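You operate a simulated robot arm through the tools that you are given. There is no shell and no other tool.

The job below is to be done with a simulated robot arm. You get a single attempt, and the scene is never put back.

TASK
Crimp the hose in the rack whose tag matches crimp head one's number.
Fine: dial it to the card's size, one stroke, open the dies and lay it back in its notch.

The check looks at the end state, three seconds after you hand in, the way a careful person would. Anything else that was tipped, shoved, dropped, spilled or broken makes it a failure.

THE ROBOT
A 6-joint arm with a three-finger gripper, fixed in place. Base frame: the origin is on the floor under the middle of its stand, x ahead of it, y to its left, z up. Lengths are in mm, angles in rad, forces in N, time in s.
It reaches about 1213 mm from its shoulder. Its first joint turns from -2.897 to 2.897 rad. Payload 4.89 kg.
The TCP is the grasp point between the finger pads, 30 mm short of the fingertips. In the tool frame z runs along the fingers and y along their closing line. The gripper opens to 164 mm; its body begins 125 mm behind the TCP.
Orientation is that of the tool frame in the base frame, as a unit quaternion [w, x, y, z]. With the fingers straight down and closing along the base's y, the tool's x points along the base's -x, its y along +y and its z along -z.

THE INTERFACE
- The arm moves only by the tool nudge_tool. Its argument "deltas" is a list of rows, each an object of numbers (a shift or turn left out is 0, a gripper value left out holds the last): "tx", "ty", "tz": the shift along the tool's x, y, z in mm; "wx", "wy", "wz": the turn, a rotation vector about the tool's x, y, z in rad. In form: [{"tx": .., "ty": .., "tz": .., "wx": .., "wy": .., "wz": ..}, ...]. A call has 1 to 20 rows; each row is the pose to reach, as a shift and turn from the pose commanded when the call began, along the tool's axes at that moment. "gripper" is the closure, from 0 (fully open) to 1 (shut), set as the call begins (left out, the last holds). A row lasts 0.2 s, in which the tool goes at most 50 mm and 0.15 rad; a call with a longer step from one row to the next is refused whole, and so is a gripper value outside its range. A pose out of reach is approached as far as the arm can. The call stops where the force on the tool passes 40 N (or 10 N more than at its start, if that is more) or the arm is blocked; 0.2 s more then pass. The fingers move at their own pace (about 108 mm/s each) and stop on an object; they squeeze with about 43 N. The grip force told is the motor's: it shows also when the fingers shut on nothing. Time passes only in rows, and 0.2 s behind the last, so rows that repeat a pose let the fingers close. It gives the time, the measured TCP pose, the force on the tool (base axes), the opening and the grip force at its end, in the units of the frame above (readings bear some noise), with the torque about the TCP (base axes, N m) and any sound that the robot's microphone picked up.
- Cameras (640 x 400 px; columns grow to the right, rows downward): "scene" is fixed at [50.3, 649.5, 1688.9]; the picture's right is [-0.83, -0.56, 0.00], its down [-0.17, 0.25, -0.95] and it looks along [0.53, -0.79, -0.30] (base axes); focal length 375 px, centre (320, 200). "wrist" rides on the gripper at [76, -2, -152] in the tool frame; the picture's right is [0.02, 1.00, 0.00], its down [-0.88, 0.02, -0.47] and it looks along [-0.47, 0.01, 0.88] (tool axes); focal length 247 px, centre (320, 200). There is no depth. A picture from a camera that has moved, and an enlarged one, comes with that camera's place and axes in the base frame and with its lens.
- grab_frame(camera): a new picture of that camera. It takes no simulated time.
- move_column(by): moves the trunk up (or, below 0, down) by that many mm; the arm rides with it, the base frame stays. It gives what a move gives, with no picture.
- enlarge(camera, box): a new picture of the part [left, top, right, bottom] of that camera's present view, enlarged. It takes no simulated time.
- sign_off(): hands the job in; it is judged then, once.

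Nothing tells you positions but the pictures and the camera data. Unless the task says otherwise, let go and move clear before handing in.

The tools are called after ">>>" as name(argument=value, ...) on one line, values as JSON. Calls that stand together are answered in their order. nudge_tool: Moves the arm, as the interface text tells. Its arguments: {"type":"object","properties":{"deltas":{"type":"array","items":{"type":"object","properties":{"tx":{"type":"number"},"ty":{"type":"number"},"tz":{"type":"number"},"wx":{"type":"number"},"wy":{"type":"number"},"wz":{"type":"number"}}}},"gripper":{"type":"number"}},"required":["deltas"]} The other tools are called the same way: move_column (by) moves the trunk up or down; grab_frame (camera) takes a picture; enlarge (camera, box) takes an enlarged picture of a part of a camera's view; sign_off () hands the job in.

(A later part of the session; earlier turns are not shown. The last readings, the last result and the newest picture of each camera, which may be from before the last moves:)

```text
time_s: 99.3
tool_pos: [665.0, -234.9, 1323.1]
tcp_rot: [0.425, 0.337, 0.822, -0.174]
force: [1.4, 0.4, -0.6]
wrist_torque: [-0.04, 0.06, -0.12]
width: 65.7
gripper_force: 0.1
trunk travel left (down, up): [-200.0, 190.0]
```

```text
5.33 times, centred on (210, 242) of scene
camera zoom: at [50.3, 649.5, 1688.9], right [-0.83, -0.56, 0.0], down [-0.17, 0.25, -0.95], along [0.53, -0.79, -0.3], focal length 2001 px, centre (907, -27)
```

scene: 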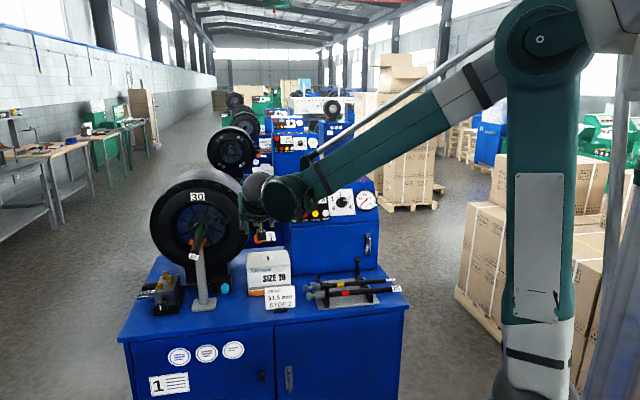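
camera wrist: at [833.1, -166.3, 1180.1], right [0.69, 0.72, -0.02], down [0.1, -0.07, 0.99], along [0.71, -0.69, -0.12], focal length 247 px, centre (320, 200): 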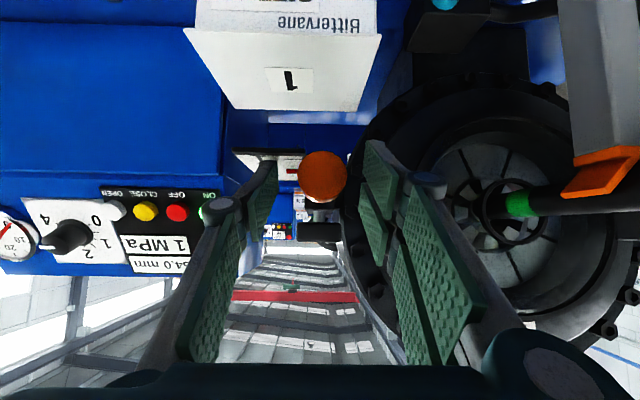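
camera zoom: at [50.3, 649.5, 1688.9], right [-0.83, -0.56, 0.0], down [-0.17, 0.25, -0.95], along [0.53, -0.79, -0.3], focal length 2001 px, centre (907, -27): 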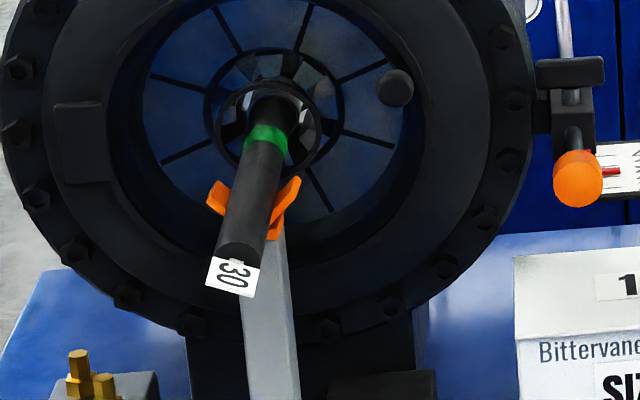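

The stop is now near 2.25, so another ~4.5 mm is needed. I retrace my path to the knob and grip it again.

>>> nudge_tool(deltas=[{"ty": 35, "tz": 0}, {"ty": 70, "tz": 10}, {"ty": 105, "tz": 30}, {"ty": 140, "tz": 60}, {"ty": 170, "tz": 90}, {"ty": 170, "tz": 125}, {"ty": 170, "tz": 160}, {"ty": 170, "tz": 195}, {"ty": 170, "tz": 230}, {"ty": 170, "tz": 258}, {"ty": 170, "tz": 275}, {"ty": 170, "tz": 285}])

>>> enlarge(camera="wrist", box=[240, 100, 400, 220])

```text
time_s: 101.9
tool_pos: [949.9, -277.1, 1156.6]
tcp_rot: [0.425, 0.339, 0.821, -0.175]
force: [-0.3, -0.5, -0.6]
wrist_torque: [-0.04, 0.0, -0.01]
width: 65.6
gripper_force: 0.0
trunk travel left (down, up): [-200.0, 190.0]
```

```text
3.33 times, centred on (320, 160) of wrist
camera zoom: at [828.7, -160.2, 1182.2], right [0.69, 0.72, -0.02], down [0.1, -0.07, 0.99], along [0.71, -0.69, -0.12], focal length 823 px, centre (320, 333)
```

zoom: 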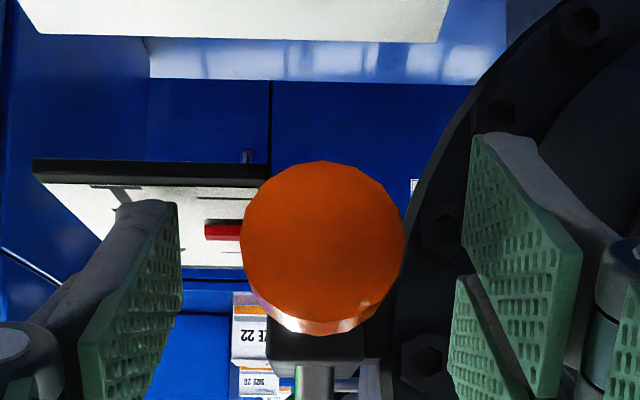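

>>> nudge_tool(deltas=[{"tz": 0}, {"tz": 0}, {"tz": 0}], gripper=1.0)

>>> nudge_tool(deltas=[{"tx": 0.8, "tz": -1.15}, {"tx": 1.6, "tz": -2.3}, {"tx": 2.4, "tz": -3.45}, {"tx": 3.15, "tz": -4.5}, {"tx": 3.15, "tz": -4.5}])

>>> nudge_tool(deltas=[{"tz": 0}, {"tz": 0}], gripper=0.6)

>>> enlarge(camera="wrist", box=[240, 100, 400, 220])

```text
time_s: 102.7
tool_pos: [949.8, -278.6, 1156.5]
tcp_rot: [0.425, 0.338, 0.821, -0.175]
force: [3.8, 0.9, -2.2]
wrist_torque: [-0.05, -0.05, -0.16]
width: 33.1
gripper_force: 45.0
trunk travel left (down, up): [-200.0, 190.0]
```

```text
time_s: 103.9
tool_pos: [946.8, -273.6, 1155.2]
tcp_rot: [0.423, 0.338, 0.822, -0.175]
force: [34.6, -11.3, -10.4]
wrist_torque: [-0.12, -0.34, -0.22]
width: 32.9
gripper_force: 45.1
trunk travel left (down, up): [-200.0, 190.0]
```

```text
time_s: 104.5
tool_pos: [944.6, -273.6, 1157.6]
tcp_rot: [0.425, 0.338, 0.821, -0.175]
force: [-0.1, 0.5, 0.5]
wrist_torque: [-0.01, -0.02, 0.03]
width: 65.5
gripper_force: 0.0
trunk travel left (down, up): [-200.0, 190.0]
```

```text
3.33 times, centred on (320, 160) of wrist
camera zoom: at [823.1, -156.5, 1183.3], right [0.7, 0.72, -0.02], down [0.1, -0.07, 0.99], along [0.71, -0.69, -0.12], focal length 823 px, centre (320, 333)
```

zoom: 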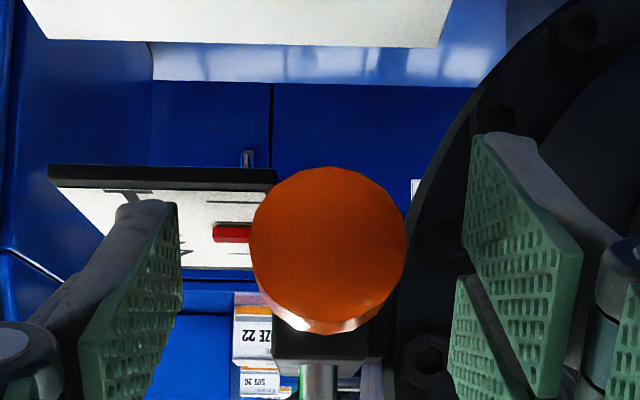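

The knob slipped in the grip this time. I'll hook it mechanically instead: come down vertically with one finger behind the knob's head and draw it back. First I back off, untilt and move above.

>>> nudge_tool(deltas=[{"tz": -25}, {"tz": -55}, {"tz": -85}, {"tz": -120}, {"tz": -150}])

>>> nudge_tool(deltas=[{"tx": -4.1, "tz": -2.9, "wy": 0.12}, {"tx": -8.2, "tz": -5.7, "wy": 0.24}, {"tx": -12.3, "tz": -8.6, "wy": 0.36}, {"tx": -16.4, "tz": -11.5, "wy": 0.48}, {"tx": -20.5, "tz": -14.3, "wy": 0.6}, {"tx": -24.6, "tz": -17.2, "wy": 0.72}, {"tx": -28.7, "tz": -20, "wy": 0.84}, {"tx": -32.8, "tz": -22.9, "wy": 0.96}, {"tx": -32.8, "tz": -22.9, "wy": 0.96}], gripper=0.695)

>>> nudge_tool(deltas=[{"tx": -30, "ty": 2.5}, {"tx": -70, "ty": 6}, {"tx": -110, "ty": 9}, {"tx": -145, "ty": 12}, {"tx": -160, "ty": 12.5}, {"tx": -160, "ty": 12.5}])

>>> grab_frame(camera="wrist")

>>> enlarge(camera="scene", box=[214, 180, 310, 250])

```text
time_s: 105.7
tool_pos: [856.5, -187.8, 1242.5]
tcp_rot: [0.425, 0.338, 0.821, -0.175]
force: [0.7, 0.0, -0.5]
wrist_torque: [-0.04, 0.08, -0.09]
width: 65.6
gripper_force: 0.0
trunk travel left (down, up): [-200.0, 190.0]
```

```text
time_s: 107.7
tool_pos: [857.6, -188.5, 1284.2]
tcp_rot: [-0.004, 0.381, 0.924, 0.001]
force: [1.8, -0.2, -0.7]
wrist_torque: [0.07, 0.13, 0.0]
width: 49.9
gripper_force: 0.0
trunk travel left (down, up): [-200.0, 190.0]
```

```text
time_s: 109.1
tool_pos: [981.2, -291.4, 1282.9]
tcp_rot: [-0.002, 0.381, 0.925, 0.001]
force: [0.7, 1.2, -0.1]
wrist_torque: [0.02, 0.07, 0.01]
width: 50.2
gripper_force: 0.0
trunk travel left (down, up): [-200.0, 190.0]
```

```text
taken
camera wrist: at [925.9, -239.5, 1435.4], right [0.69, 0.73, 0.0], down [0.64, -0.61, 0.47], along [0.34, -0.32, -0.88], focal length 247 px, centre (320, 200)
```

wrist: 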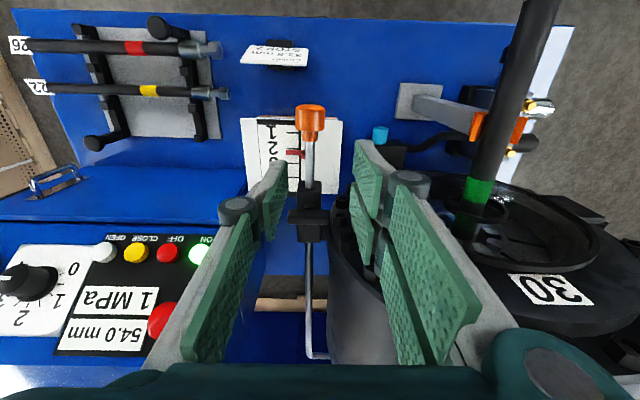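

```text
5.71 times, centred on (262, 215) of scene
camera zoom: at [50.3, 649.5, 1688.9], right [-0.83, -0.56, 0.0], down [-0.17, 0.25, -0.95], along [0.53, -0.79, -0.3], focal length 2144 px, centre (651, 114)
```

zoom: 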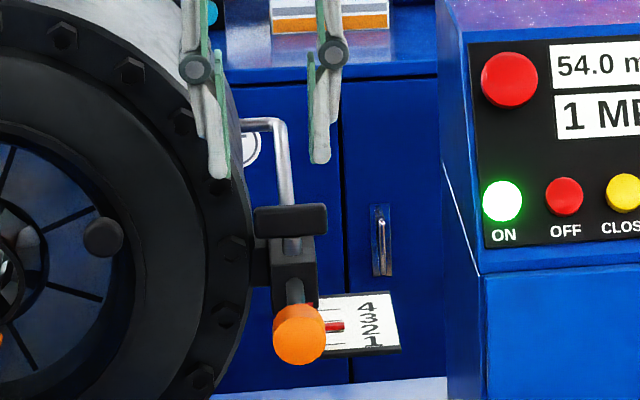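

A clear view from above. I'll enlarge the knob, pointer and scale.

>>> enlarge(camera="wrist", box=[240, 90, 368, 250])

>>> enlarge(camera="wrist", box=[260, 110, 324, 200])

>>> enlarge(camera="scene", box=[250, 220, 282, 240])

```text
2.50 times, centred on (304, 170) of wrist
camera zoom: at [925.9, -239.5, 1435.4], right [0.69, 0.73, 0.0], down [0.64, -0.61, 0.47], along [0.34, -0.32, -0.88], focal length 617 px, centre (360, 275)
```

zoom: 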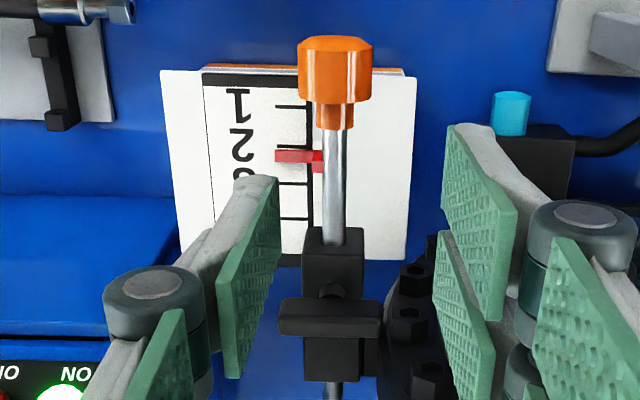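

```text
4.44 times, centred on (292, 155) of wrist
camera zoom: at [925.9, -239.5, 1435.4], right [0.69, 0.73, 0.0], down [0.64, -0.61, 0.47], along [0.34, -0.32, -0.88], focal length 1098 px, centre (444, 400)
```

zoom: 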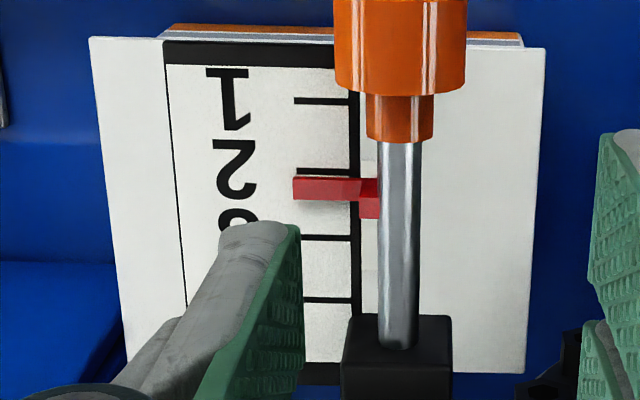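

```text
16.00 times, centred on (266, 230) of scene
camera zoom: at [50.3, 649.5, 1688.9], right [-0.83, -0.56, 0.0], down [-0.17, 0.25, -0.95], along [0.53, -0.79, -0.3], focal length 6004 px, centre (1184, -280)
```

zoom: 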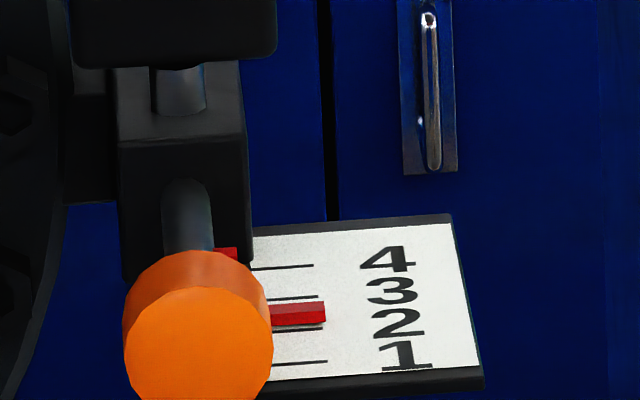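

From above: pointer at 2.21, knob head's rear edge at v≈884 with clear rod behind it. I shift 1.7 mm and come down 115 mm with the left finger just behind the knob head, clear of pointer and block.

>>> nudge_tool(deltas=[{"ty": 1.7, "tz": 20}, {"ty": 1.7, "tz": 45}, {"ty": 1.7, "tz": 70}, {"ty": 1.7, "tz": 85}, {"ty": 1.7, "tz": 85}])

>>> grab_frame(camera="wrist")

>>> enlarge(camera="wrist", box=[240, 110, 368, 250])

>>> enlarge(camera="scene", box=[230, 200, 294, 250])

```text
time_s: 110.3
tool_pos: [981.2, -289.6, 1196.7]
tcp_rot: [-0.002, 0.38, 0.925, 0.001]
force: [-0.5, -0.6, -0.9]
wrist_torque: [0.03, 0.04, 0.01]
width: 50.1
gripper_force: 0.1
trunk travel left (down, up): [-200.0, 190.0]
```

```text
taken
camera wrist: at [926.2, -237.9, 1350.3], right [0.69, 0.73, 0.0], down [0.64, -0.61, 0.47], along [0.34, -0.32, -0.88], focal length 247 px, centre (320, 200)
```

wrist: 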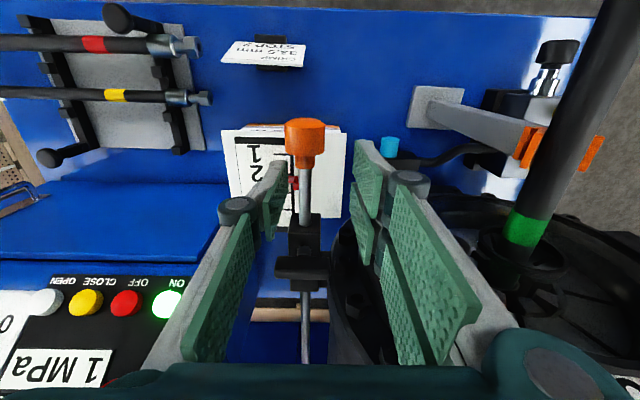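

```text
2.86 times, centred on (304, 180) of wrist
camera zoom: at [926.2, -237.9, 1350.3], right [0.69, 0.73, 0.0], down [0.64, -0.61, 0.47], along [0.34, -0.32, -0.88], focal length 706 px, centre (366, 257)
```

zoom: 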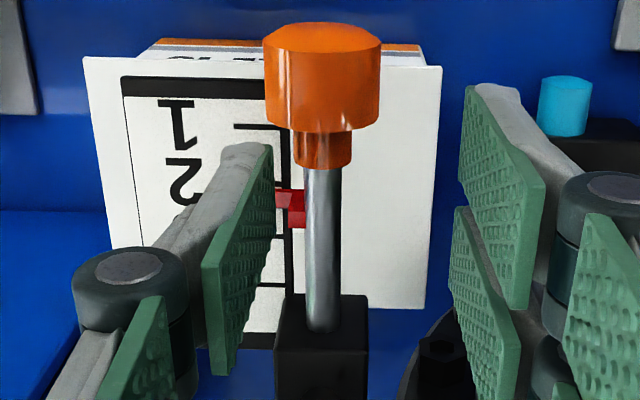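

```text
8.00 times, centred on (262, 225) of scene
camera zoom: at [50.3, 649.5, 1688.9], right [-0.83, -0.56, 0.0], down [-0.17, 0.25, -0.95], along [0.53, -0.79, -0.3], focal length 3002 px, centre (784, 0)
```

zoom: 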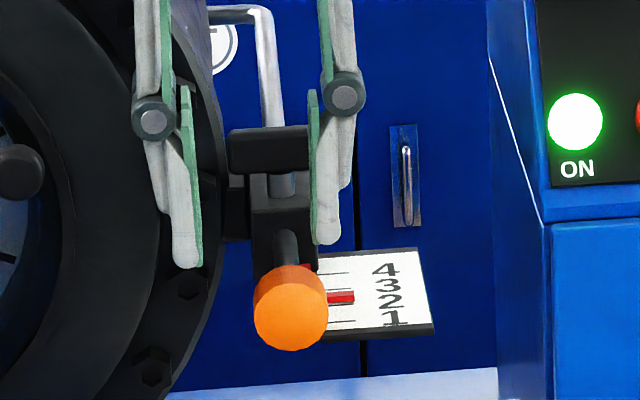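

>>> nudge_tool(deltas=[{"tx": -1, "ty": 2, "tz": 5}, {"tx": -1, "ty": 2, "tz": 12}, {"tx": -1, "ty": 2, "tz": 19}, {"tx": -1, "ty": 2, "tz": 26}, {"tx": -1, "ty": 2, "tz": 28}])

>>> enlarge(camera="wrist", box=[240, 130, 368, 270])

>>> enlarge(camera="scene", box=[230, 200, 294, 250])

```text
time_s: 111.5
tool_pos: [982.2, -290.3, 1169.6]
tcp_rot: [-0.003, 0.381, 0.925, 0.001]
force: [3.1, -5.9, 2.6]
wrist_torque: [-0.21, -0.04, 0.23]
width: 50.8
gripper_force: 1.1
trunk travel left (down, up): [-200.0, 190.0]
```

```text
2.86 times, centred on (304, 200) of wrist
camera zoom: at [927.5, -237.7, 1322.3], right [0.69, 0.72, 0.0], down [0.64, -0.61, 0.47], along [0.34, -0.32, -0.88], focal length 706 px, centre (366, 200)
```

zoom: 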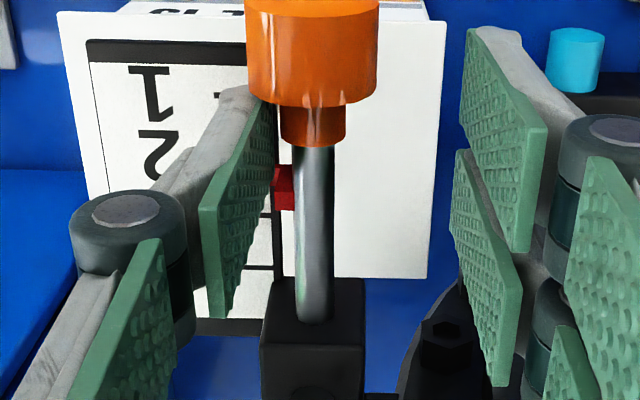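

```text
8.00 times, centred on (262, 225) of scene
camera zoom: at [50.3, 649.5, 1688.9], right [-0.83, -0.56, 0.0], down [-0.17, 0.25, -0.95], along [0.53, -0.79, -0.3], focal length 3002 px, centre (784, 0)
```

zoom: 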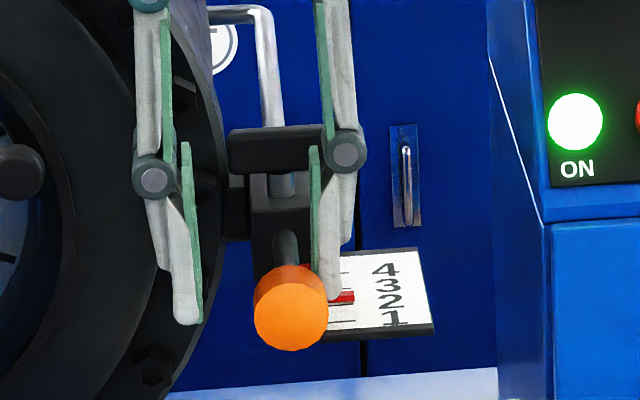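

A light touch shows the finger is right behind the knob head. I draw back in 1 mm steps.

>>> nudge_tool(deltas=[{"tx": 1}, {"tx": 2}, {"tx": 3}, {"tx": 4}, {"tx": 5}, {"tx": 5}])

>>> enlarge(camera="scene", box=[250, 220, 282, 240])

>>> enlarge(camera="wrist", box=[240, 130, 368, 270])

```text
time_s: 112.5
tool_pos: [981.0, -290.6, 1170.5]
tcp_rot: [-0.001, 0.381, 0.925, 0.001]
force: [12.0, -12.4, 0.4]
wrist_torque: [-0.31, -0.27, 0.39]
width: 49.9
gripper_force: 0.1
trunk travel left (down, up): [-200.0, 190.0]
stopped in row 4: the force on the tool passed its limit at 42 N (the readings are from after the stop); the commanded pose is now the measured one
```

```text
16.00 times, centred on (266, 230) of scene
camera zoom: at [50.3, 649.5, 1688.9], right [-0.83, -0.56, 0.0], down [-0.17, 0.25, -0.95], along [0.53, -0.79, -0.3], focal length 6004 px, centre (1184, -280)
```

zoom: 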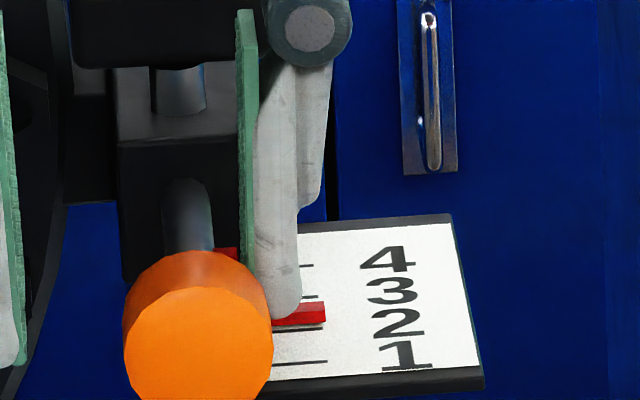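

```text
2.86 times, centred on (304, 200) of wrist
camera zoom: at [926.4, -237.8, 1322.5], right [0.69, 0.72, 0.0], down [0.64, -0.61, 0.47], along [0.34, -0.32, -0.88], focal length 706 px, centre (366, 200)
```

zoom: 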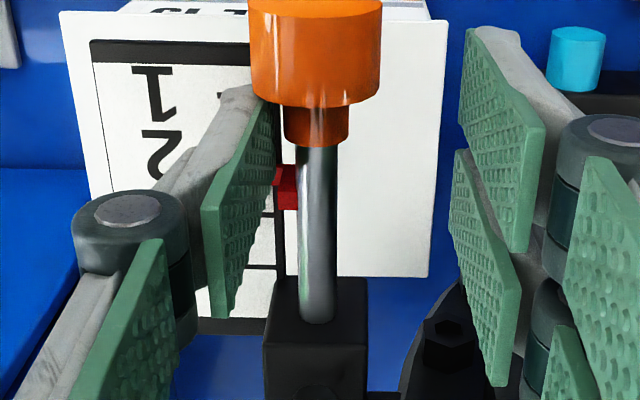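

The stop won't budge at 40 N, and I think I know why. The hex sits just past the dies' back edge and has dropped behind it, so it blocks the stop from coming back. I'll free the finger, lift clear, and first draw the hose itself back a little.

>>> nudge_tool(deltas=[{"tx": -2}, {"tx": -4}, {"tx": -4, "tz": -20}, {"tx": -4, "tz": -50}, {"tx": -4, "tz": -80}, {"tx": -4, "tz": -110}])

>>> enlarge(camera="wrist", box=[400, 0, 640, 290])

>>> enlarge(camera="wrist", box=[260, 110, 324, 200])

```text
time_s: 113.9
tool_pos: [985.2, -293.6, 1281.4]
tcp_rot: [-0.002, 0.382, 0.924, 0.001]
force: [-1.1, 1.0, -0.3]
wrist_torque: [0.02, 0.06, 0.01]
width: 50.1
gripper_force: 0.0
trunk travel left (down, up): [-200.0, 190.0]
```

```text
1.38 times, centred on (520, 145) of wrist
camera zoom: at [929.4, -240.9, 1434.8], right [0.69, 0.72, 0.0], down [0.64, -0.61, 0.47], along [0.34, -0.32, -0.88], focal length 341 px, centre (44, 276)
```

zoom: 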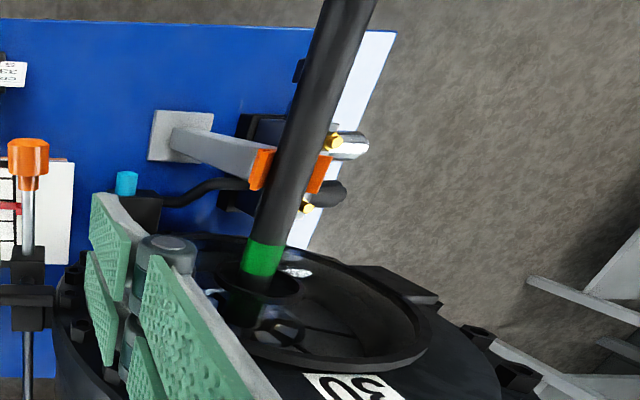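

```text
4.44 times, centred on (292, 155) of wrist
camera zoom: at [929.4, -240.9, 1434.8], right [0.69, 0.72, 0.0], down [0.64, -0.61, 0.47], along [0.34, -0.32, -0.88], focal length 1098 px, centre (444, 400)
```

zoom: 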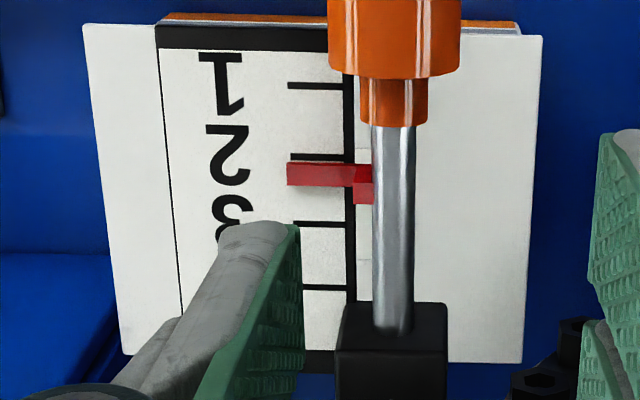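

The pointer reads 2.21. I return to the rolled side-clamp pose at the hose's tail.

>>> nudge_tool(deltas=[{"tx": 30, "ty": 12, "tz": -4}, {"tx": 65, "ty": 27, "tz": -8}, {"tx": 100, "ty": 43, "tz": -12}, {"tx": 135, "ty": 58, "tz": -16}, {"tx": 164, "ty": 71, "tz": -20}, {"tx": 164, "ty": 71, "tz": -20}], gripper=0.6)

>>> nudge_tool(deltas=[{"tx": -5, "ty": 2.4, "tz": 5, "wx": -0.131}, {"tx": -12, "ty": 4.8, "tz": 15, "wx": -0.262}, {"tx": -22, "ty": 7.1, "tz": 27, "wx": -0.393}, {"tx": -33, "ty": 9.5, "tz": 40, "wx": -0.524}, {"tx": -44, "ty": 11.9, "tz": 53, "wx": -0.654}, {"tx": -55, "ty": 14.3, "tz": 66, "wx": -0.785}, {"tx": -67, "ty": 16.6, "tz": 80, "wx": -0.916}, {"tx": -78, "ty": 19, "tz": 93, "wx": -1.047}, {"tx": -78, "ty": 19, "tz": 93, "wx": -1.047}])

>>> grab_frame(camera="wrist")

>>> enlarge(camera="scene", box=[170, 190, 270, 280])

```text
time_s: 115.3
tool_pos: [918.2, -125.2, 1303.5]
tcp_rot: [-0.001, 0.38, 0.925, 0.0]
force: [-0.1, 0.2, 0.9]
wrist_torque: [-0.11, -0.09, 0.03]
width: 65.7
gripper_force: 0.1
trunk travel left (down, up): [-200.0, 190.0]
```

```text
time_s: 117.3
tool_pos: [987.5, -168.3, 1206.7]
tcp_rot: [0.19, 0.331, 0.8, 0.463]
force: [0.6, -1.1, -1.9]
wrist_torque: [0.1, -0.01, 0.05]
width: 65.8
gripper_force: 0.2
trunk travel left (down, up): [-200.0, 190.0]
```

```text
taken
camera wrist: at [840.5, -208.8, 1282.8], right [0.34, 0.37, 0.87], down [0.34, -0.91, 0.25], along [0.88, 0.21, -0.43], focal length 247 px, centre (320, 200)
```

wrist: 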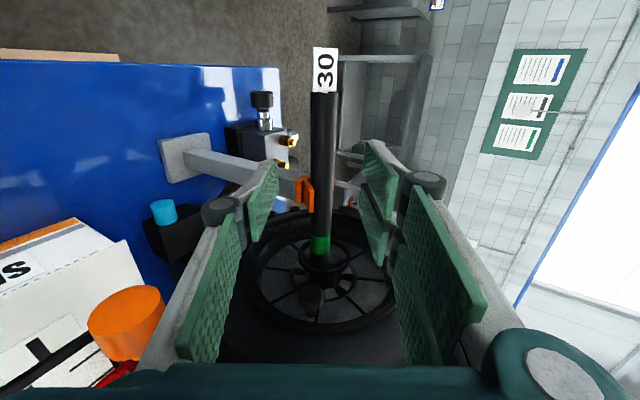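

```text
4.44 times, centred on (220, 235) of scene
camera zoom: at [50.3, 649.5, 1688.9], right [-0.83, -0.56, 0.0], down [-0.17, 0.25, -0.95], along [0.53, -0.79, -0.3], focal length 1668 px, centre (764, 44)
```

zoom: 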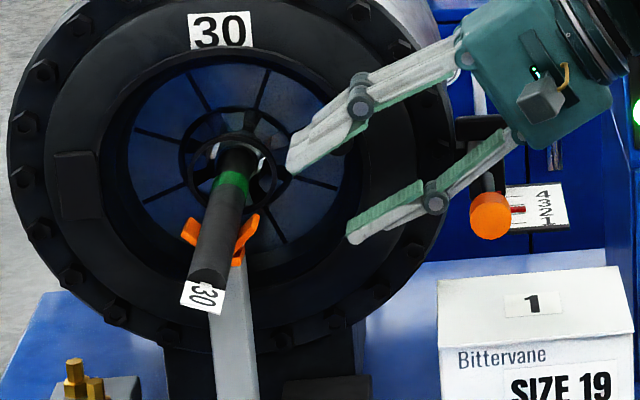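

The hose is within 2–3 mm of the closing plane. I shift +3 mm, advance 120 mm, and clamp the tail.

>>> nudge_tool(deltas=[{"ty": 1.5, "tz": 20}, {"ty": 3, "tz": 45}, {"ty": 3, "tz": 70}, {"ty": 3, "tz": 95}, {"ty": 3, "tz": 110}, {"ty": 3, "tz": 120}])

>>> nudge_tool(deltas=[{"tz": 0}, {"tz": 0}, {"tz": 0}, {"tz": 0}], gripper=1.0)

>>> nudge_tool(deltas=[{"ty": 1.7, "tz": -1}, {"ty": 3.5, "tz": -2}, {"ty": 5.2, "tz": -3}, {"ty": 6.1, "tz": -3.5}, {"ty": 6.1, "tz": -3.5}])

>>> enlarge(camera="scene", box=[180, 205, 240, 270])

```text
time_s: 118.7
tool_pos: [1060.3, -92.8, 1150.3]
tcp_rot: [0.189, 0.331, 0.8, 0.463]
force: [0.6, -0.3, 0.2]
wrist_torque: [-0.05, 0.01, 0.0]
width: 65.6
gripper_force: 0.0
trunk travel left (down, up): [-200.0, 190.0]
```

```text
time_s: 119.7
tool_pos: [1059.9, -93.2, 1151.2]
tcp_rot: [0.19, 0.33, 0.8, 0.463]
force: [10.6, 1.2, 32.1]
wrist_torque: [-0.74, -0.95, 0.32]
width: 26.2
gripper_force: 42.6
trunk travel left (down, up): [-200.0, 190.0]
```

```text
time_s: 120.9
tool_pos: [1060.5, -93.1, 1158.0]
tcp_rot: [0.189, 0.33, 0.801, 0.463]
force: [-3.1, 1.7, -8.9]
wrist_torque: [1.21, 1.25, -0.18]
width: 26.5
gripper_force: 43.1
trunk travel left (down, up): [-200.0, 190.0]
```

```text
6.15 times, centred on (210, 238) of scene
camera zoom: at [50.3, 649.5, 1688.9], right [-0.83, -0.56, 0.0], down [-0.17, 0.25, -0.95], along [0.53, -0.79, -0.3], focal length 2309 px, centre (997, -31)
```

zoom: 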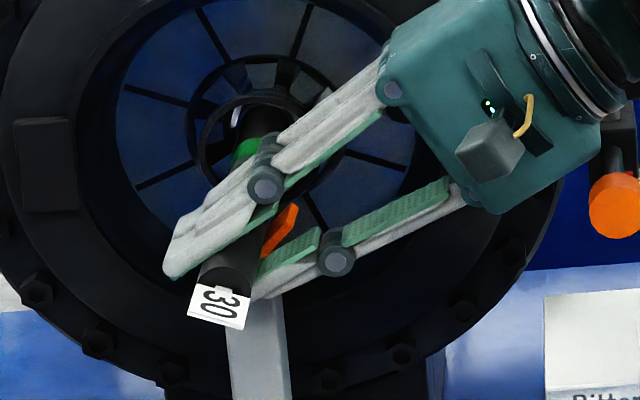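

>>> nudge_tool(deltas=[{"ty": 1.7, "tz": -1}, {"ty": 2.6, "tz": -1.5}, {"ty": 2.6, "tz": -1.5}])

>>> nudge_tool(deltas=[{"tx": 1}, {"tx": 2}, {"tx": 3}, {"tx": 4}, {"tx": 4}])

```text
time_s: 121.7
tool_pos: [1060.4, -91.7, 1160.2]
tcp_rot: [0.189, 0.331, 0.8, 0.463]
force: [0.3, -0.1, -5.9]
wrist_torque: [0.7, 0.84, -0.01]
width: 26.2
gripper_force: 42.6
trunk travel left (down, up): [-200.0, 190.0]
```

```text
time_s: 122.9
tool_pos: [1057.4, -89.6, 1159.6]
tcp_rot: [0.19, 0.331, 0.801, 0.463]
force: [0.7, 0.5, -5.7]
wrist_torque: [0.71, 0.8, 0.01]
width: 25.9
gripper_force: 43.0
trunk travel left (down, up): [-200.0, 190.0]
```

Lifted a bit more, the nose is free and only its weight shows. I draw the hose back another 26 mm, lower it onto die and V, and release.

>>> nudge_tool(deltas=[{"tx": 6}, {"tx": 12}, {"tx": 18}, {"tx": 24}, {"tx": 26}, {"tx": 26}])

>>> nudge_tool(deltas=[{"ty": -1.7, "tz": 1}, {"ty": -3.5, "tz": 2}, {"ty": -5.2, "tz": 3}, {"ty": -5.2, "tz": 3}])

```text
time_s: 124.3
tool_pos: [1038.3, -69.9, 1159.6]
tcp_rot: [0.188, 0.332, 0.8, 0.463]
force: [0.3, 0.4, -5.7]
wrist_torque: [0.72, 0.78, -0.02]
width: 26.6
gripper_force: 43.1
trunk travel left (down, up): [-200.0, 190.0]
```

```text
time_s: 125.3
tool_pos: [1039.1, -70.4, 1155.6]
tcp_rot: [0.19, 0.33, 0.801, 0.463]
force: [-6.0, 2.3, 3.1]
wrist_torque: [-0.86, -0.94, -0.79]
width: 26.2
gripper_force: 42.8
trunk travel left (down, up): [-200.0, 190.0]
```

>>> nudge_tool(deltas=[{"ty": 0.9, "tz": -0.5}, {"ty": 0.9, "tz": -0.5}])

>>> nudge_tool(deltas=[{"tz": 0}, {"tz": 0}, {"tz": 0}], gripper=0.6)

>>> nudge_tool(deltas=[{"tz": -25}, {"tz": -50}, {"tz": -80}, {"tx": 5, "tz": -105}, {"tx": 10, "tz": -125}])

>>> enlarge(camera="scene", box=[170, 190, 270, 280])

```text
time_s: 125.9
tool_pos: [1039.3, -70.3, 1154.5]
tcp_rot: [0.189, 0.331, 0.8, 0.463]
force: [-0.9, -1.3, -3.9]
wrist_torque: [0.23, 0.21, -0.08]
width: 26.3
gripper_force: 43.7
trunk travel left (down, up): [-200.0, 190.0]
```

```text
time_s: 126.7
tool_pos: [1038.1, -70.6, 1155.4]
tcp_rot: [0.189, 0.331, 0.8, 0.463]
force: [0.2, 1.0, -0.6]
wrist_torque: [0.02, -0.02, -0.01]
width: 65.4
gripper_force: 0.2
trunk travel left (down, up): [-200.0, 190.0]
```

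```text
time_s: 127.9
tool_pos: [956.8, -141.7, 1216.8]
tcp_rot: [0.189, 0.331, 0.8, 0.463]
force: [0.8, 0.5, 0.8]
wrist_torque: [0.03, 0.0, 0.04]
width: 65.8
gripper_force: 0.0
trunk travel left (down, up): [-200.0, 190.0]
```

```text
4.44 times, centred on (220, 235) of scene
camera zoom: at [50.3, 649.5, 1688.9], right [-0.83, -0.56, 0.0], down [-0.17, 0.25, -0.95], along [0.53, -0.79, -0.3], focal length 1668 px, centre (764, 44)
```

zoom: 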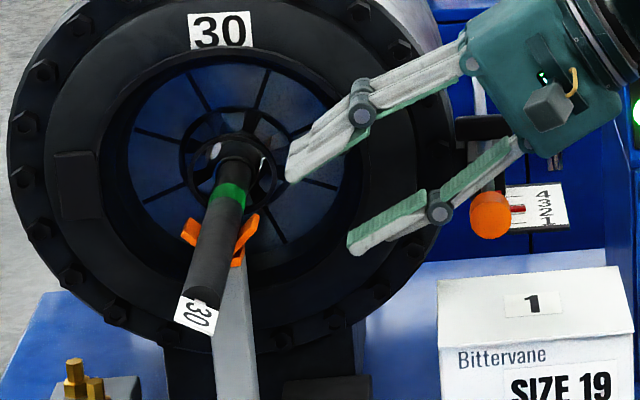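

The hose is safely parked 30 mm back. Now back to the stop knob: unroll, move above it, and hook it again.

>>> nudge_tool(deltas=[{"ty": 1.8, "tz": -13.4, "wx": 0.131}, {"ty": 3.6, "tz": -26.9, "wx": 0.262}, {"ty": 5.3, "tz": -40.3, "wx": 0.393}, {"ty": 7.1, "tz": -53.8, "wx": 0.524}, {"ty": 8.9, "tz": -67.2, "wx": 0.654}, {"ty": 10.7, "tz": -80.6, "wx": 0.785}, {"ty": 12.4, "tz": -94.1, "wx": 0.916}, {"ty": 14.2, "tz": -107.5, "wx": 1.047}, {"ty": 14.2, "tz": -107.5, "wx": 1.047}], gripper=0.695)

>>> nudge_tool(deltas=[{"tx": -25}, {"tx": -60}, {"tx": -95}, {"tx": -120}, {"tx": -129}, {"tx": -129}])

>>> enlarge(camera="wrist", box=[240, 90, 368, 250])

```text
time_s: 129.9
tool_pos: [895.0, -201.5, 1284.4]
tcp_rot: [-0.001, 0.382, 0.924, 0.0]
force: [0.1, 0.0, -0.8]
wrist_torque: [-0.08, 0.1, -0.02]
width: 49.9
gripper_force: 0.0
trunk travel left (down, up): [-200.0, 190.0]
```

```text
time_s: 131.3
tool_pos: [987.9, -293.6, 1283.1]
tcp_rot: [-0.002, 0.381, 0.925, 0.001]
force: [-0.1, 0.0, -0.3]
wrist_torque: [0.04, 0.03, -0.01]
width: 50.0
gripper_force: 0.2
trunk travel left (down, up): [-200.0, 190.0]
```

```text
2.50 times, centred on (304, 170) of wrist
camera zoom: at [931.6, -240.7, 1435.7], right [0.69, 0.72, 0.0], down [0.64, -0.61, 0.47], along [0.34, -0.32, -0.88], focal length 617 px, centre (360, 275)
```

zoom: 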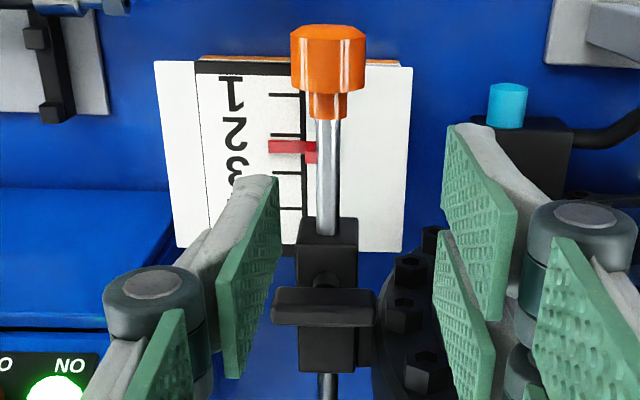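

>>> nudge_tool(deltas=[{"tz": 25}, {"tz": 50}, {"tz": 75}, {"tz": 95}, {"tz": 107}, {"tz": 114}, {"tz": 114}])

>>> nudge_tool(deltas=[{"tx": 1.5}, {"tx": 3}, {"tx": 4.5}, {"tx": 6}, {"tx": 6}])

>>> enlarge(camera="scene", box=[250, 220, 282, 240])

```text
time_s: 132.9
tool_pos: [986.6, -293.4, 1168.5]
tcp_rot: [-0.001, 0.381, 0.925, 0.0]
force: [0.0, -0.4, -0.2]
wrist_torque: [0.03, 0.02, 0.0]
width: 49.8
gripper_force: 0.1
trunk travel left (down, up): [-200.0, 190.0]
```

```text
time_s: 134.1
tool_pos: [984.0, -288.4, 1169.1]
tcp_rot: [-0.001, 0.381, 0.925, 0.0]
force: [4.2, -6.7, 2.1]
wrist_torque: [-0.17, -0.17, 0.21]
width: 50.6
gripper_force: 0.7
trunk travel left (down, up): [-200.0, 190.0]
```

```text
16.00 times, centred on (266, 230) of scene
camera zoom: at [50.3, 649.5, 1688.9], right [-0.83, -0.56, 0.0], down [-0.17, 0.25, -0.95], along [0.53, -0.79, -0.3], focal length 6004 px, centre (1184, -280)
```

zoom: 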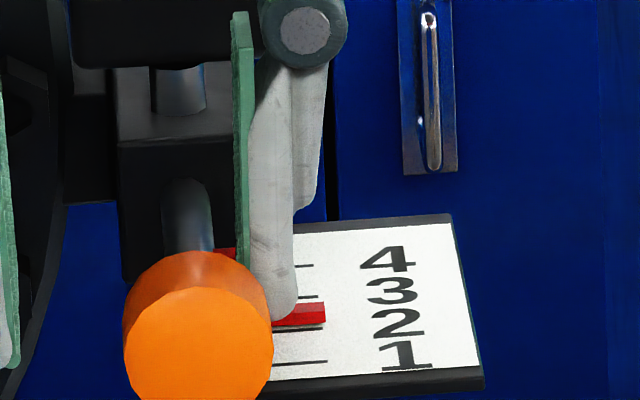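

Contact again at the same place. I pull on in 1 mm steps.

>>> nudge_tool(deltas=[{"tx": 1}, {"tx": 1.5}, {"tx": 2}, {"tx": 2}])

>>> enlarge(camera="scene", box=[250, 220, 282, 240])

```text
time_s: 135.1
tool_pos: [981.9, -286.5, 1169.7]
tcp_rot: [-0.002, 0.381, 0.925, 0.0]
force: [1.6, -4.2, 0.1]
wrist_torque: [-0.1, -0.05, 0.09]
width: 50.5
gripper_force: 1.1
trunk travel left (down, up): [-200.0, 190.0]
```

```text
16.00 times, centred on (266, 230) of scene
camera zoom: at [50.3, 649.5, 1688.9], right [-0.83, -0.56, 0.0], down [-0.17, 0.25, -0.95], along [0.53, -0.79, -0.3], focal length 6004 px, centre (1184, -280)
```

zoom: 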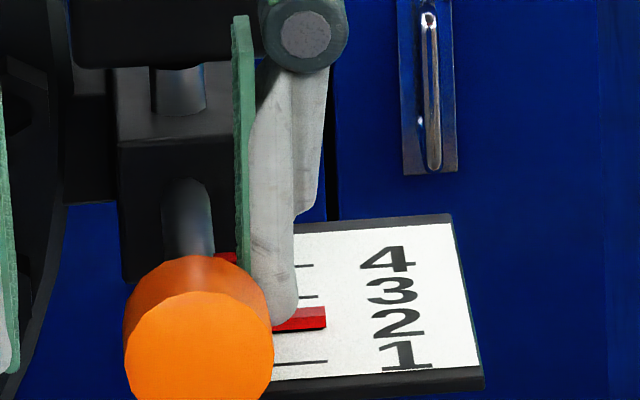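

The stop moves easily now (about 5 N), so the hose was indeed the blocker. The pointer is nearly there; 1.3 mm more.

>>> nudge_tool(deltas=[{"tx": 0.6}, {"tx": 1.3}, {"tx": 1.3}])

>>> nudge_tool(deltas=[{"tx": -3}, {"tx": -6}, {"tx": -6, "tz": -25}, {"tx": -6, "tz": -55}, {"tx": -6, "tz": -85}, {"tx": -6, "tz": -113}])

>>> enlarge(camera="scene", box=[250, 220, 282, 240])

>>> enlarge(camera="wrist", box=[260, 110, 324, 200])

```text
time_s: 135.9
tool_pos: [979.5, -287.7, 1169.7]
tcp_rot: [-0.002, 0.381, 0.925, 0.001]
force: [0.4, -2.4, -0.2]
wrist_torque: [-0.1, -0.03, 0.08]
width: 50.7
gripper_force: 1.2
trunk travel left (down, up): [-200.0, 190.0]
```

```text
time_s: 137.3
tool_pos: [983.5, -290.6, 1281.2]
tcp_rot: [-0.001, 0.382, 0.924, 0.001]
force: [0.2, -0.8, 0.3]
wrist_torque: [0.0, 0.05, 0.0]
width: 49.9
gripper_force: 0.1
trunk travel left (down, up): [-200.0, 190.0]
```

```text
16.00 times, centred on (266, 230) of scene
camera zoom: at [50.3, 649.5, 1688.9], right [-0.83, -0.56, 0.0], down [-0.17, 0.25, -0.95], along [0.53, -0.79, -0.3], focal length 6004 px, centre (1184, -280)
```

zoom: 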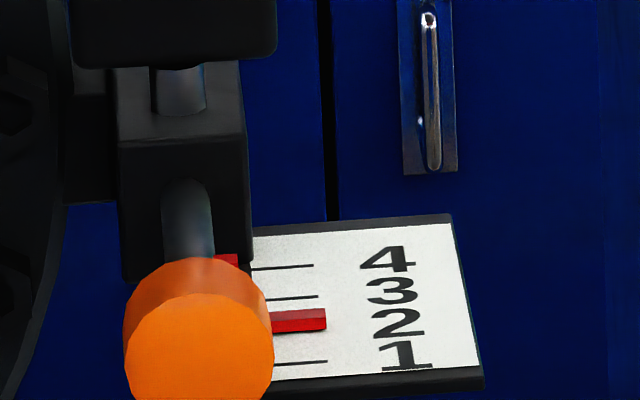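

```text
4.44 times, centred on (292, 155) of wrist
camera zoom: at [928.3, -237.9, 1434.3], right [0.69, 0.72, 0.0], down [0.64, -0.61, 0.47], along [0.34, -0.32, -0.88], focal length 1098 px, centre (444, 400)
```

zoom: 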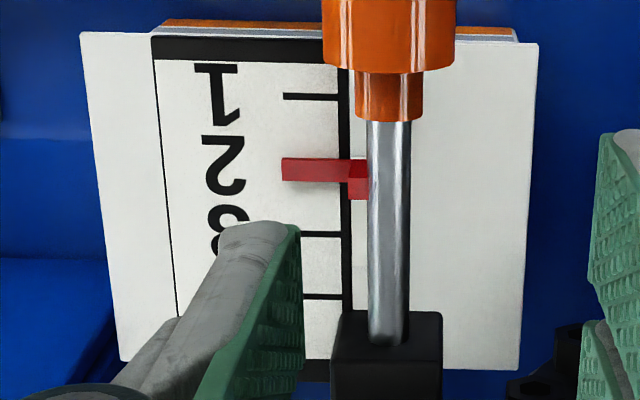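

The stop pointer is back exactly as in the first picture, at 2. Now I return to the rolled clamp at the hose's tail.

>>> nudge_tool(deltas=[{"tx": 30, "ty": 12, "tz": -4}, {"tx": 65, "ty": 27, "tz": -8}, {"tx": 100, "ty": 43, "tz": -12}, {"tx": 135, "ty": 58, "tz": -16}, {"tx": 164, "ty": 71, "tz": -20}, {"tx": 164, "ty": 71, "tz": -20}], gripper=0.6)

>>> nudge_tool(deltas=[{"tx": -3, "ty": 2.4, "tz": 5, "wx": -0.131}, {"tx": -8, "ty": 4.8, "tz": 15, "wx": -0.262}, {"tx": -14, "ty": 7.1, "tz": 27, "wx": -0.393}, {"tx": -20, "ty": 9.5, "tz": 40, "wx": -0.524}, {"tx": -27, "ty": 11.9, "tz": 53, "wx": -0.654}, {"tx": -34, "ty": 14.3, "tz": 66, "wx": -0.785}, {"tx": -41, "ty": 16.6, "tz": 80, "wx": -0.916}, {"tx": -47, "ty": 18, "tz": 93, "wx": -1.047}, {"tx": -47, "ty": 18, "tz": 93, "wx": -1.047}])

>>> enlarge(camera="wrist", box=[270, 70, 370, 300])

>>> enlarge(camera="scene", box=[170, 190, 270, 280])

```text
time_s: 138.7
tool_pos: [917.6, -123.3, 1303.3]
tcp_rot: [-0.001, 0.381, 0.925, 0.0]
force: [-0.6, 1.1, 0.5]
wrist_torque: [-0.1, -0.09, -0.03]
width: 65.6
gripper_force: 0.1
trunk travel left (down, up): [-200.0, 190.0]
```

```text
time_s: 140.7
tool_pos: [964.0, -145.9, 1210.3]
tcp_rot: [0.19, 0.33, 0.8, 0.464]
force: [0.5, 0.2, -1.1]
wrist_torque: [0.06, -0.02, 0.09]
width: 65.6
gripper_force: 0.0
trunk travel left (down, up): [-200.0, 190.0]
```

```text
1.74 times, centred on (320, 185) of wrist
camera zoom: at [815.5, -186.1, 1284.6], right [0.34, 0.37, 0.87], down [0.34, -0.91, 0.25], along [0.88, 0.21, -0.43], focal length 430 px, centre (320, 226)
```

zoom: 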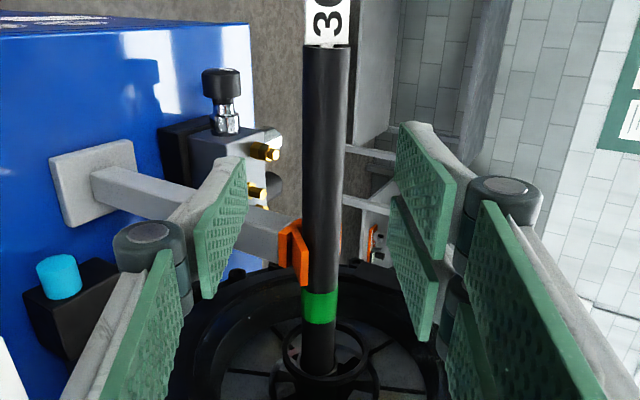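

```text
4.44 times, centred on (220, 235) of scene
camera zoom: at [50.3, 649.5, 1688.9], right [-0.83, -0.56, 0.0], down [-0.17, 0.25, -0.95], along [0.53, -0.79, -0.3], focal length 1668 px, centre (764, 44)
```

zoom: 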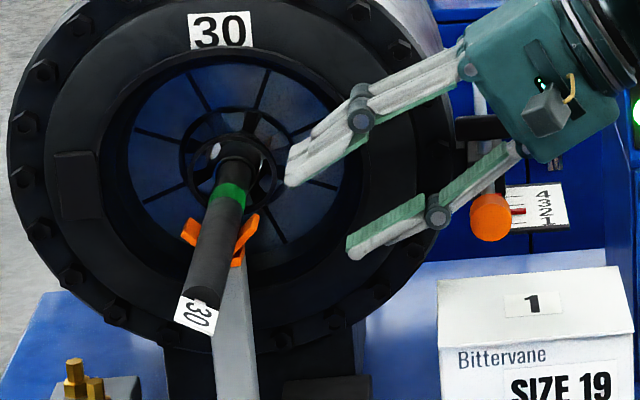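

>>> nudge_tool(deltas=[{"ty": 3, "tz": 20}, {"ty": 6, "tz": 45}, {"ty": 6, "tz": 70}, {"ty": 6, "tz": 95}, {"ty": 6, "tz": 110}, {"ty": 6, "tz": 120}])

>>> nudge_tool(deltas=[{"tz": 0}, {"tz": 0}, {"tz": 0}, {"tz": 0}], gripper=1.0)

>>> nudge_tool(deltas=[{"ty": 1.7, "tz": -1}, {"ty": 3.5, "tz": -2}, {"ty": 5.2, "tz": -3}, {"ty": 5.2, "tz": -3}])

>>> enlarge(camera="scene", box=[180, 205, 240, 270])

```text
time_s: 142.1
tool_pos: [1037.8, -67.8, 1155.6]
tcp_rot: [0.189, 0.331, 0.8, 0.463]
force: [-0.3, -0.9, -0.3]
wrist_torque: [0.01, 0.02, 0.03]
width: 65.5
gripper_force: 0.1
trunk travel left (down, up): [-200.0, 190.0]
```

```text
time_s: 143.1
tool_pos: [1038.5, -67.0, 1154.5]
tcp_rot: [0.189, 0.33, 0.8, 0.463]
force: [-2.0, -1.0, -0.2]
wrist_torque: [0.68, 0.83, -0.52]
width: 26.5
gripper_force: 42.9
trunk travel left (down, up): [-200.0, 190.0]
```

```text
time_s: 144.1
tool_pos: [1038.9, -69.2, 1161.6]
tcp_rot: [0.189, 0.331, 0.8, 0.463]
force: [-0.2, -0.2, -5.5]
wrist_torque: [0.73, 0.8, 0.02]
width: 26.6
gripper_force: 42.8
trunk travel left (down, up): [-200.0, 190.0]
```

```text
6.15 times, centred on (210, 238) of scene
camera zoom: at [50.3, 649.5, 1688.9], right [-0.83, -0.56, 0.0], down [-0.17, 0.25, -0.95], along [0.53, -0.79, -0.3], focal length 2309 px, centre (997, -31)
```

zoom: 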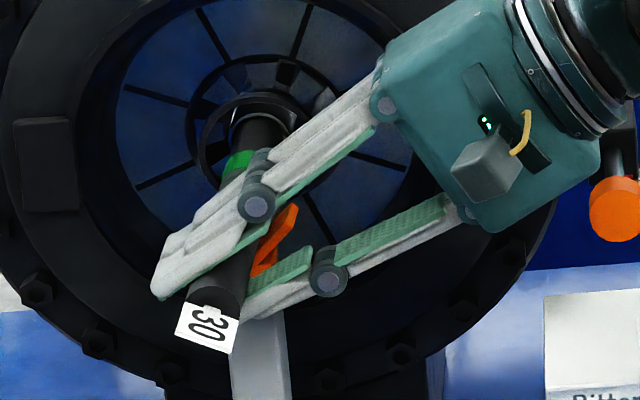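

>>> grab_frame(camera="wrist")

>>> enlarge(camera="wrist", box=[280, 90, 360, 210])

```text
taken
camera wrist: at [890.9, -109.4, 1235.8], right [0.34, 0.37, 0.87], down [0.34, -0.91, 0.25], along [0.88, 0.21, -0.43], focal length 247 px, centre (320, 200)
```

wrist: 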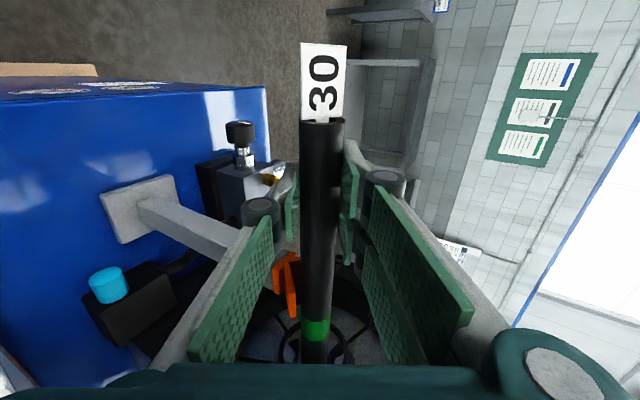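

```text
3.33 times, centred on (320, 150) of wrist
camera zoom: at [890.9, -109.4, 1235.8], right [0.34, 0.37, 0.87], down [0.34, -0.91, 0.25], along [0.88, 0.21, -0.43], focal length 823 px, centre (320, 367)
```

zoom: 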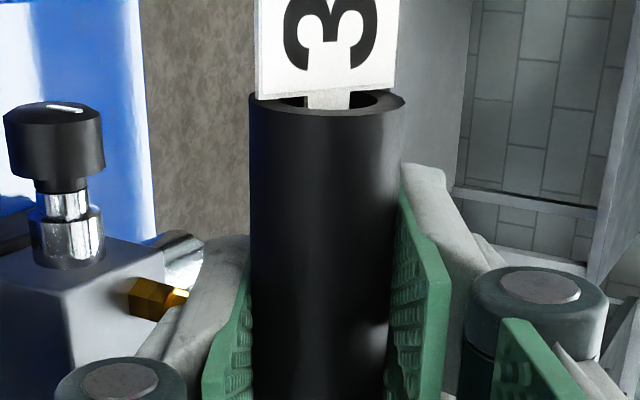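

The hose hangs free in the clamp. The stop should be met about 14–24 mm further in, so I advance 12 mm, then feel for it in 1 mm steps with a light touch.

>>> nudge_tool(deltas=[{"tx": -2, "ty": -1, "tz": 0.5}, {"tx": -4, "ty": -1, "tz": 0.5}, {"tx": -7, "ty": -1, "tz": 0.5}, {"tx": -10, "ty": -1, "tz": 0.5}, {"tx": -12, "ty": -1, "tz": 0.5}, {"tx": -12, "ty": -1, "tz": 0.5}])

>>> nudge_tool(deltas=[{"tx": -0.5}, {"tx": -1}, {"tx": -1}])

>>> nudge_tool(deltas=[{"tx": -0.5}, {"tx": -1}, {"tx": -1}])

>>> nudge_tool(deltas=[{"tx": -0.5}, {"tx": -1}, {"tx": -1}])

```text
time_s: 145.5
tool_pos: [1048.4, -77.3, 1159.5]
tcp_rot: [0.189, 0.331, 0.8, 0.463]
force: [0.3, -0.4, -6.3]
wrist_torque: [0.73, 0.84, -0.02]
width: 26.5
gripper_force: 43.6
trunk travel left (down, up): [-200.0, 190.0]
```

```text
time_s: 146.3
tool_pos: [1048.6, -77.3, 1160.0]
tcp_rot: [0.189, 0.331, 0.8, 0.463]
force: [0.6, 0.0, -5.9]
wrist_torque: [0.72, 0.81, 0.03]
width: 26.7
gripper_force: 42.9
trunk travel left (down, up): [-200.0, 190.0]
```

```text
time_s: 147.1
tool_pos: [1048.9, -79.5, 1160.2]
tcp_rot: [0.189, 0.33, 0.801, 0.463]
force: [0.0, 0.3, -5.9]
wrist_torque: [0.72, 0.84, 0.03]
width: 26.3
gripper_force: 43.5
trunk travel left (down, up): [-200.0, 190.0]
```

```text
time_s: 147.9
tool_pos: [1049.9, -80.9, 1159.1]
tcp_rot: [0.189, 0.331, 0.801, 0.462]
force: [-1.3, -0.3, -5.6]
wrist_torque: [0.62, 0.73, -0.23]
width: 26.5
gripper_force: 42.4
trunk travel left (down, up): [-200.0, 190.0]
```

>>> nudge_tool(deltas=[{"tx": -0.5}, {"tx": -0.5}])

>>> nudge_tool(deltas=[{"tx": -0.5}, {"tx": -0.5}])

>>> enlarge(camera="scene", box=[250, 220, 282, 240])

```text
time_s: 148.5
tool_pos: [1049.9, -81.5, 1160.5]
tcp_rot: [0.189, 0.331, 0.801, 0.462]
force: [-2.4, 0.1, -4.4]
wrist_torque: [0.51, 0.62, -0.43]
width: 26.3
gripper_force: 42.9
trunk travel left (down, up): [-200.0, 190.0]
```

```text
time_s: 149.1
tool_pos: [1050.3, -79.8, 1160.6]
tcp_rot: [0.188, 0.331, 0.801, 0.462]
force: [-2.7, 0.4, -3.8]
wrist_torque: [0.51, 0.62, -0.34]
width: 26.5
gripper_force: 42.5
trunk travel left (down, up): [-200.0, 190.0]
```

```text
16.00 times, centred on (266, 230) of scene
camera zoom: at [50.3, 649.5, 1688.9], right [-0.83, -0.56, 0.0], down [-0.17, 0.25, -0.95], along [0.53, -0.79, -0.3], focal length 6004 px, centre (1184, -280)
```

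zoom: 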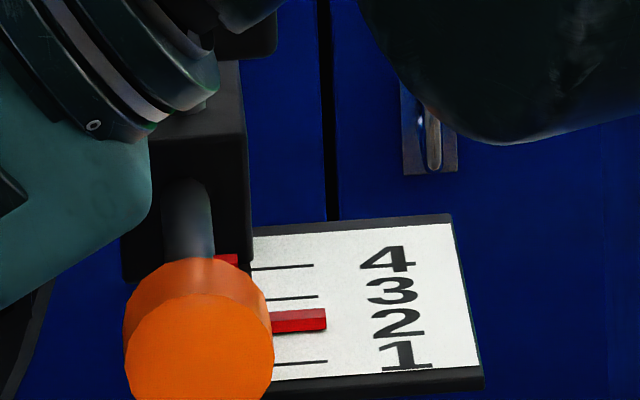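

A light contact, but with some upward and sideways push, so it may be a die edge. I raise 1.5 mm and shift 1 mm to see whether it persists.

>>> nudge_tool(deltas=[{"ty": 0.9, "tz": 0}, {"ty": 1.8, "tz": 0.1}, {"ty": 1.8, "tz": 0.1}])

>>> nudge_tool(deltas=[{"tx": -0.5}, {"tx": -1}, {"tx": -1}])

```text
time_s: 149.9
tool_pos: [1052.1, -80.0, 1161.6]
tcp_rot: [0.189, 0.331, 0.801, 0.463]
force: [-4.6, -3.0, -5.7]
wrist_torque: [0.65, 0.74, -1.37]
width: 26.5
gripper_force: 43.3
trunk travel left (down, up): [-200.0, 190.0]
```

```text
time_s: 150.7
tool_pos: [1051.4, -79.6, 1161.3]
tcp_rot: [0.189, 0.331, 0.8, 0.462]
force: [-2.6, -0.5, -5.8]
wrist_torque: [0.69, 0.81, -0.58]
width: 26.6
gripper_force: 42.8
trunk travel left (down, up): [-200.0, 190.0]
```

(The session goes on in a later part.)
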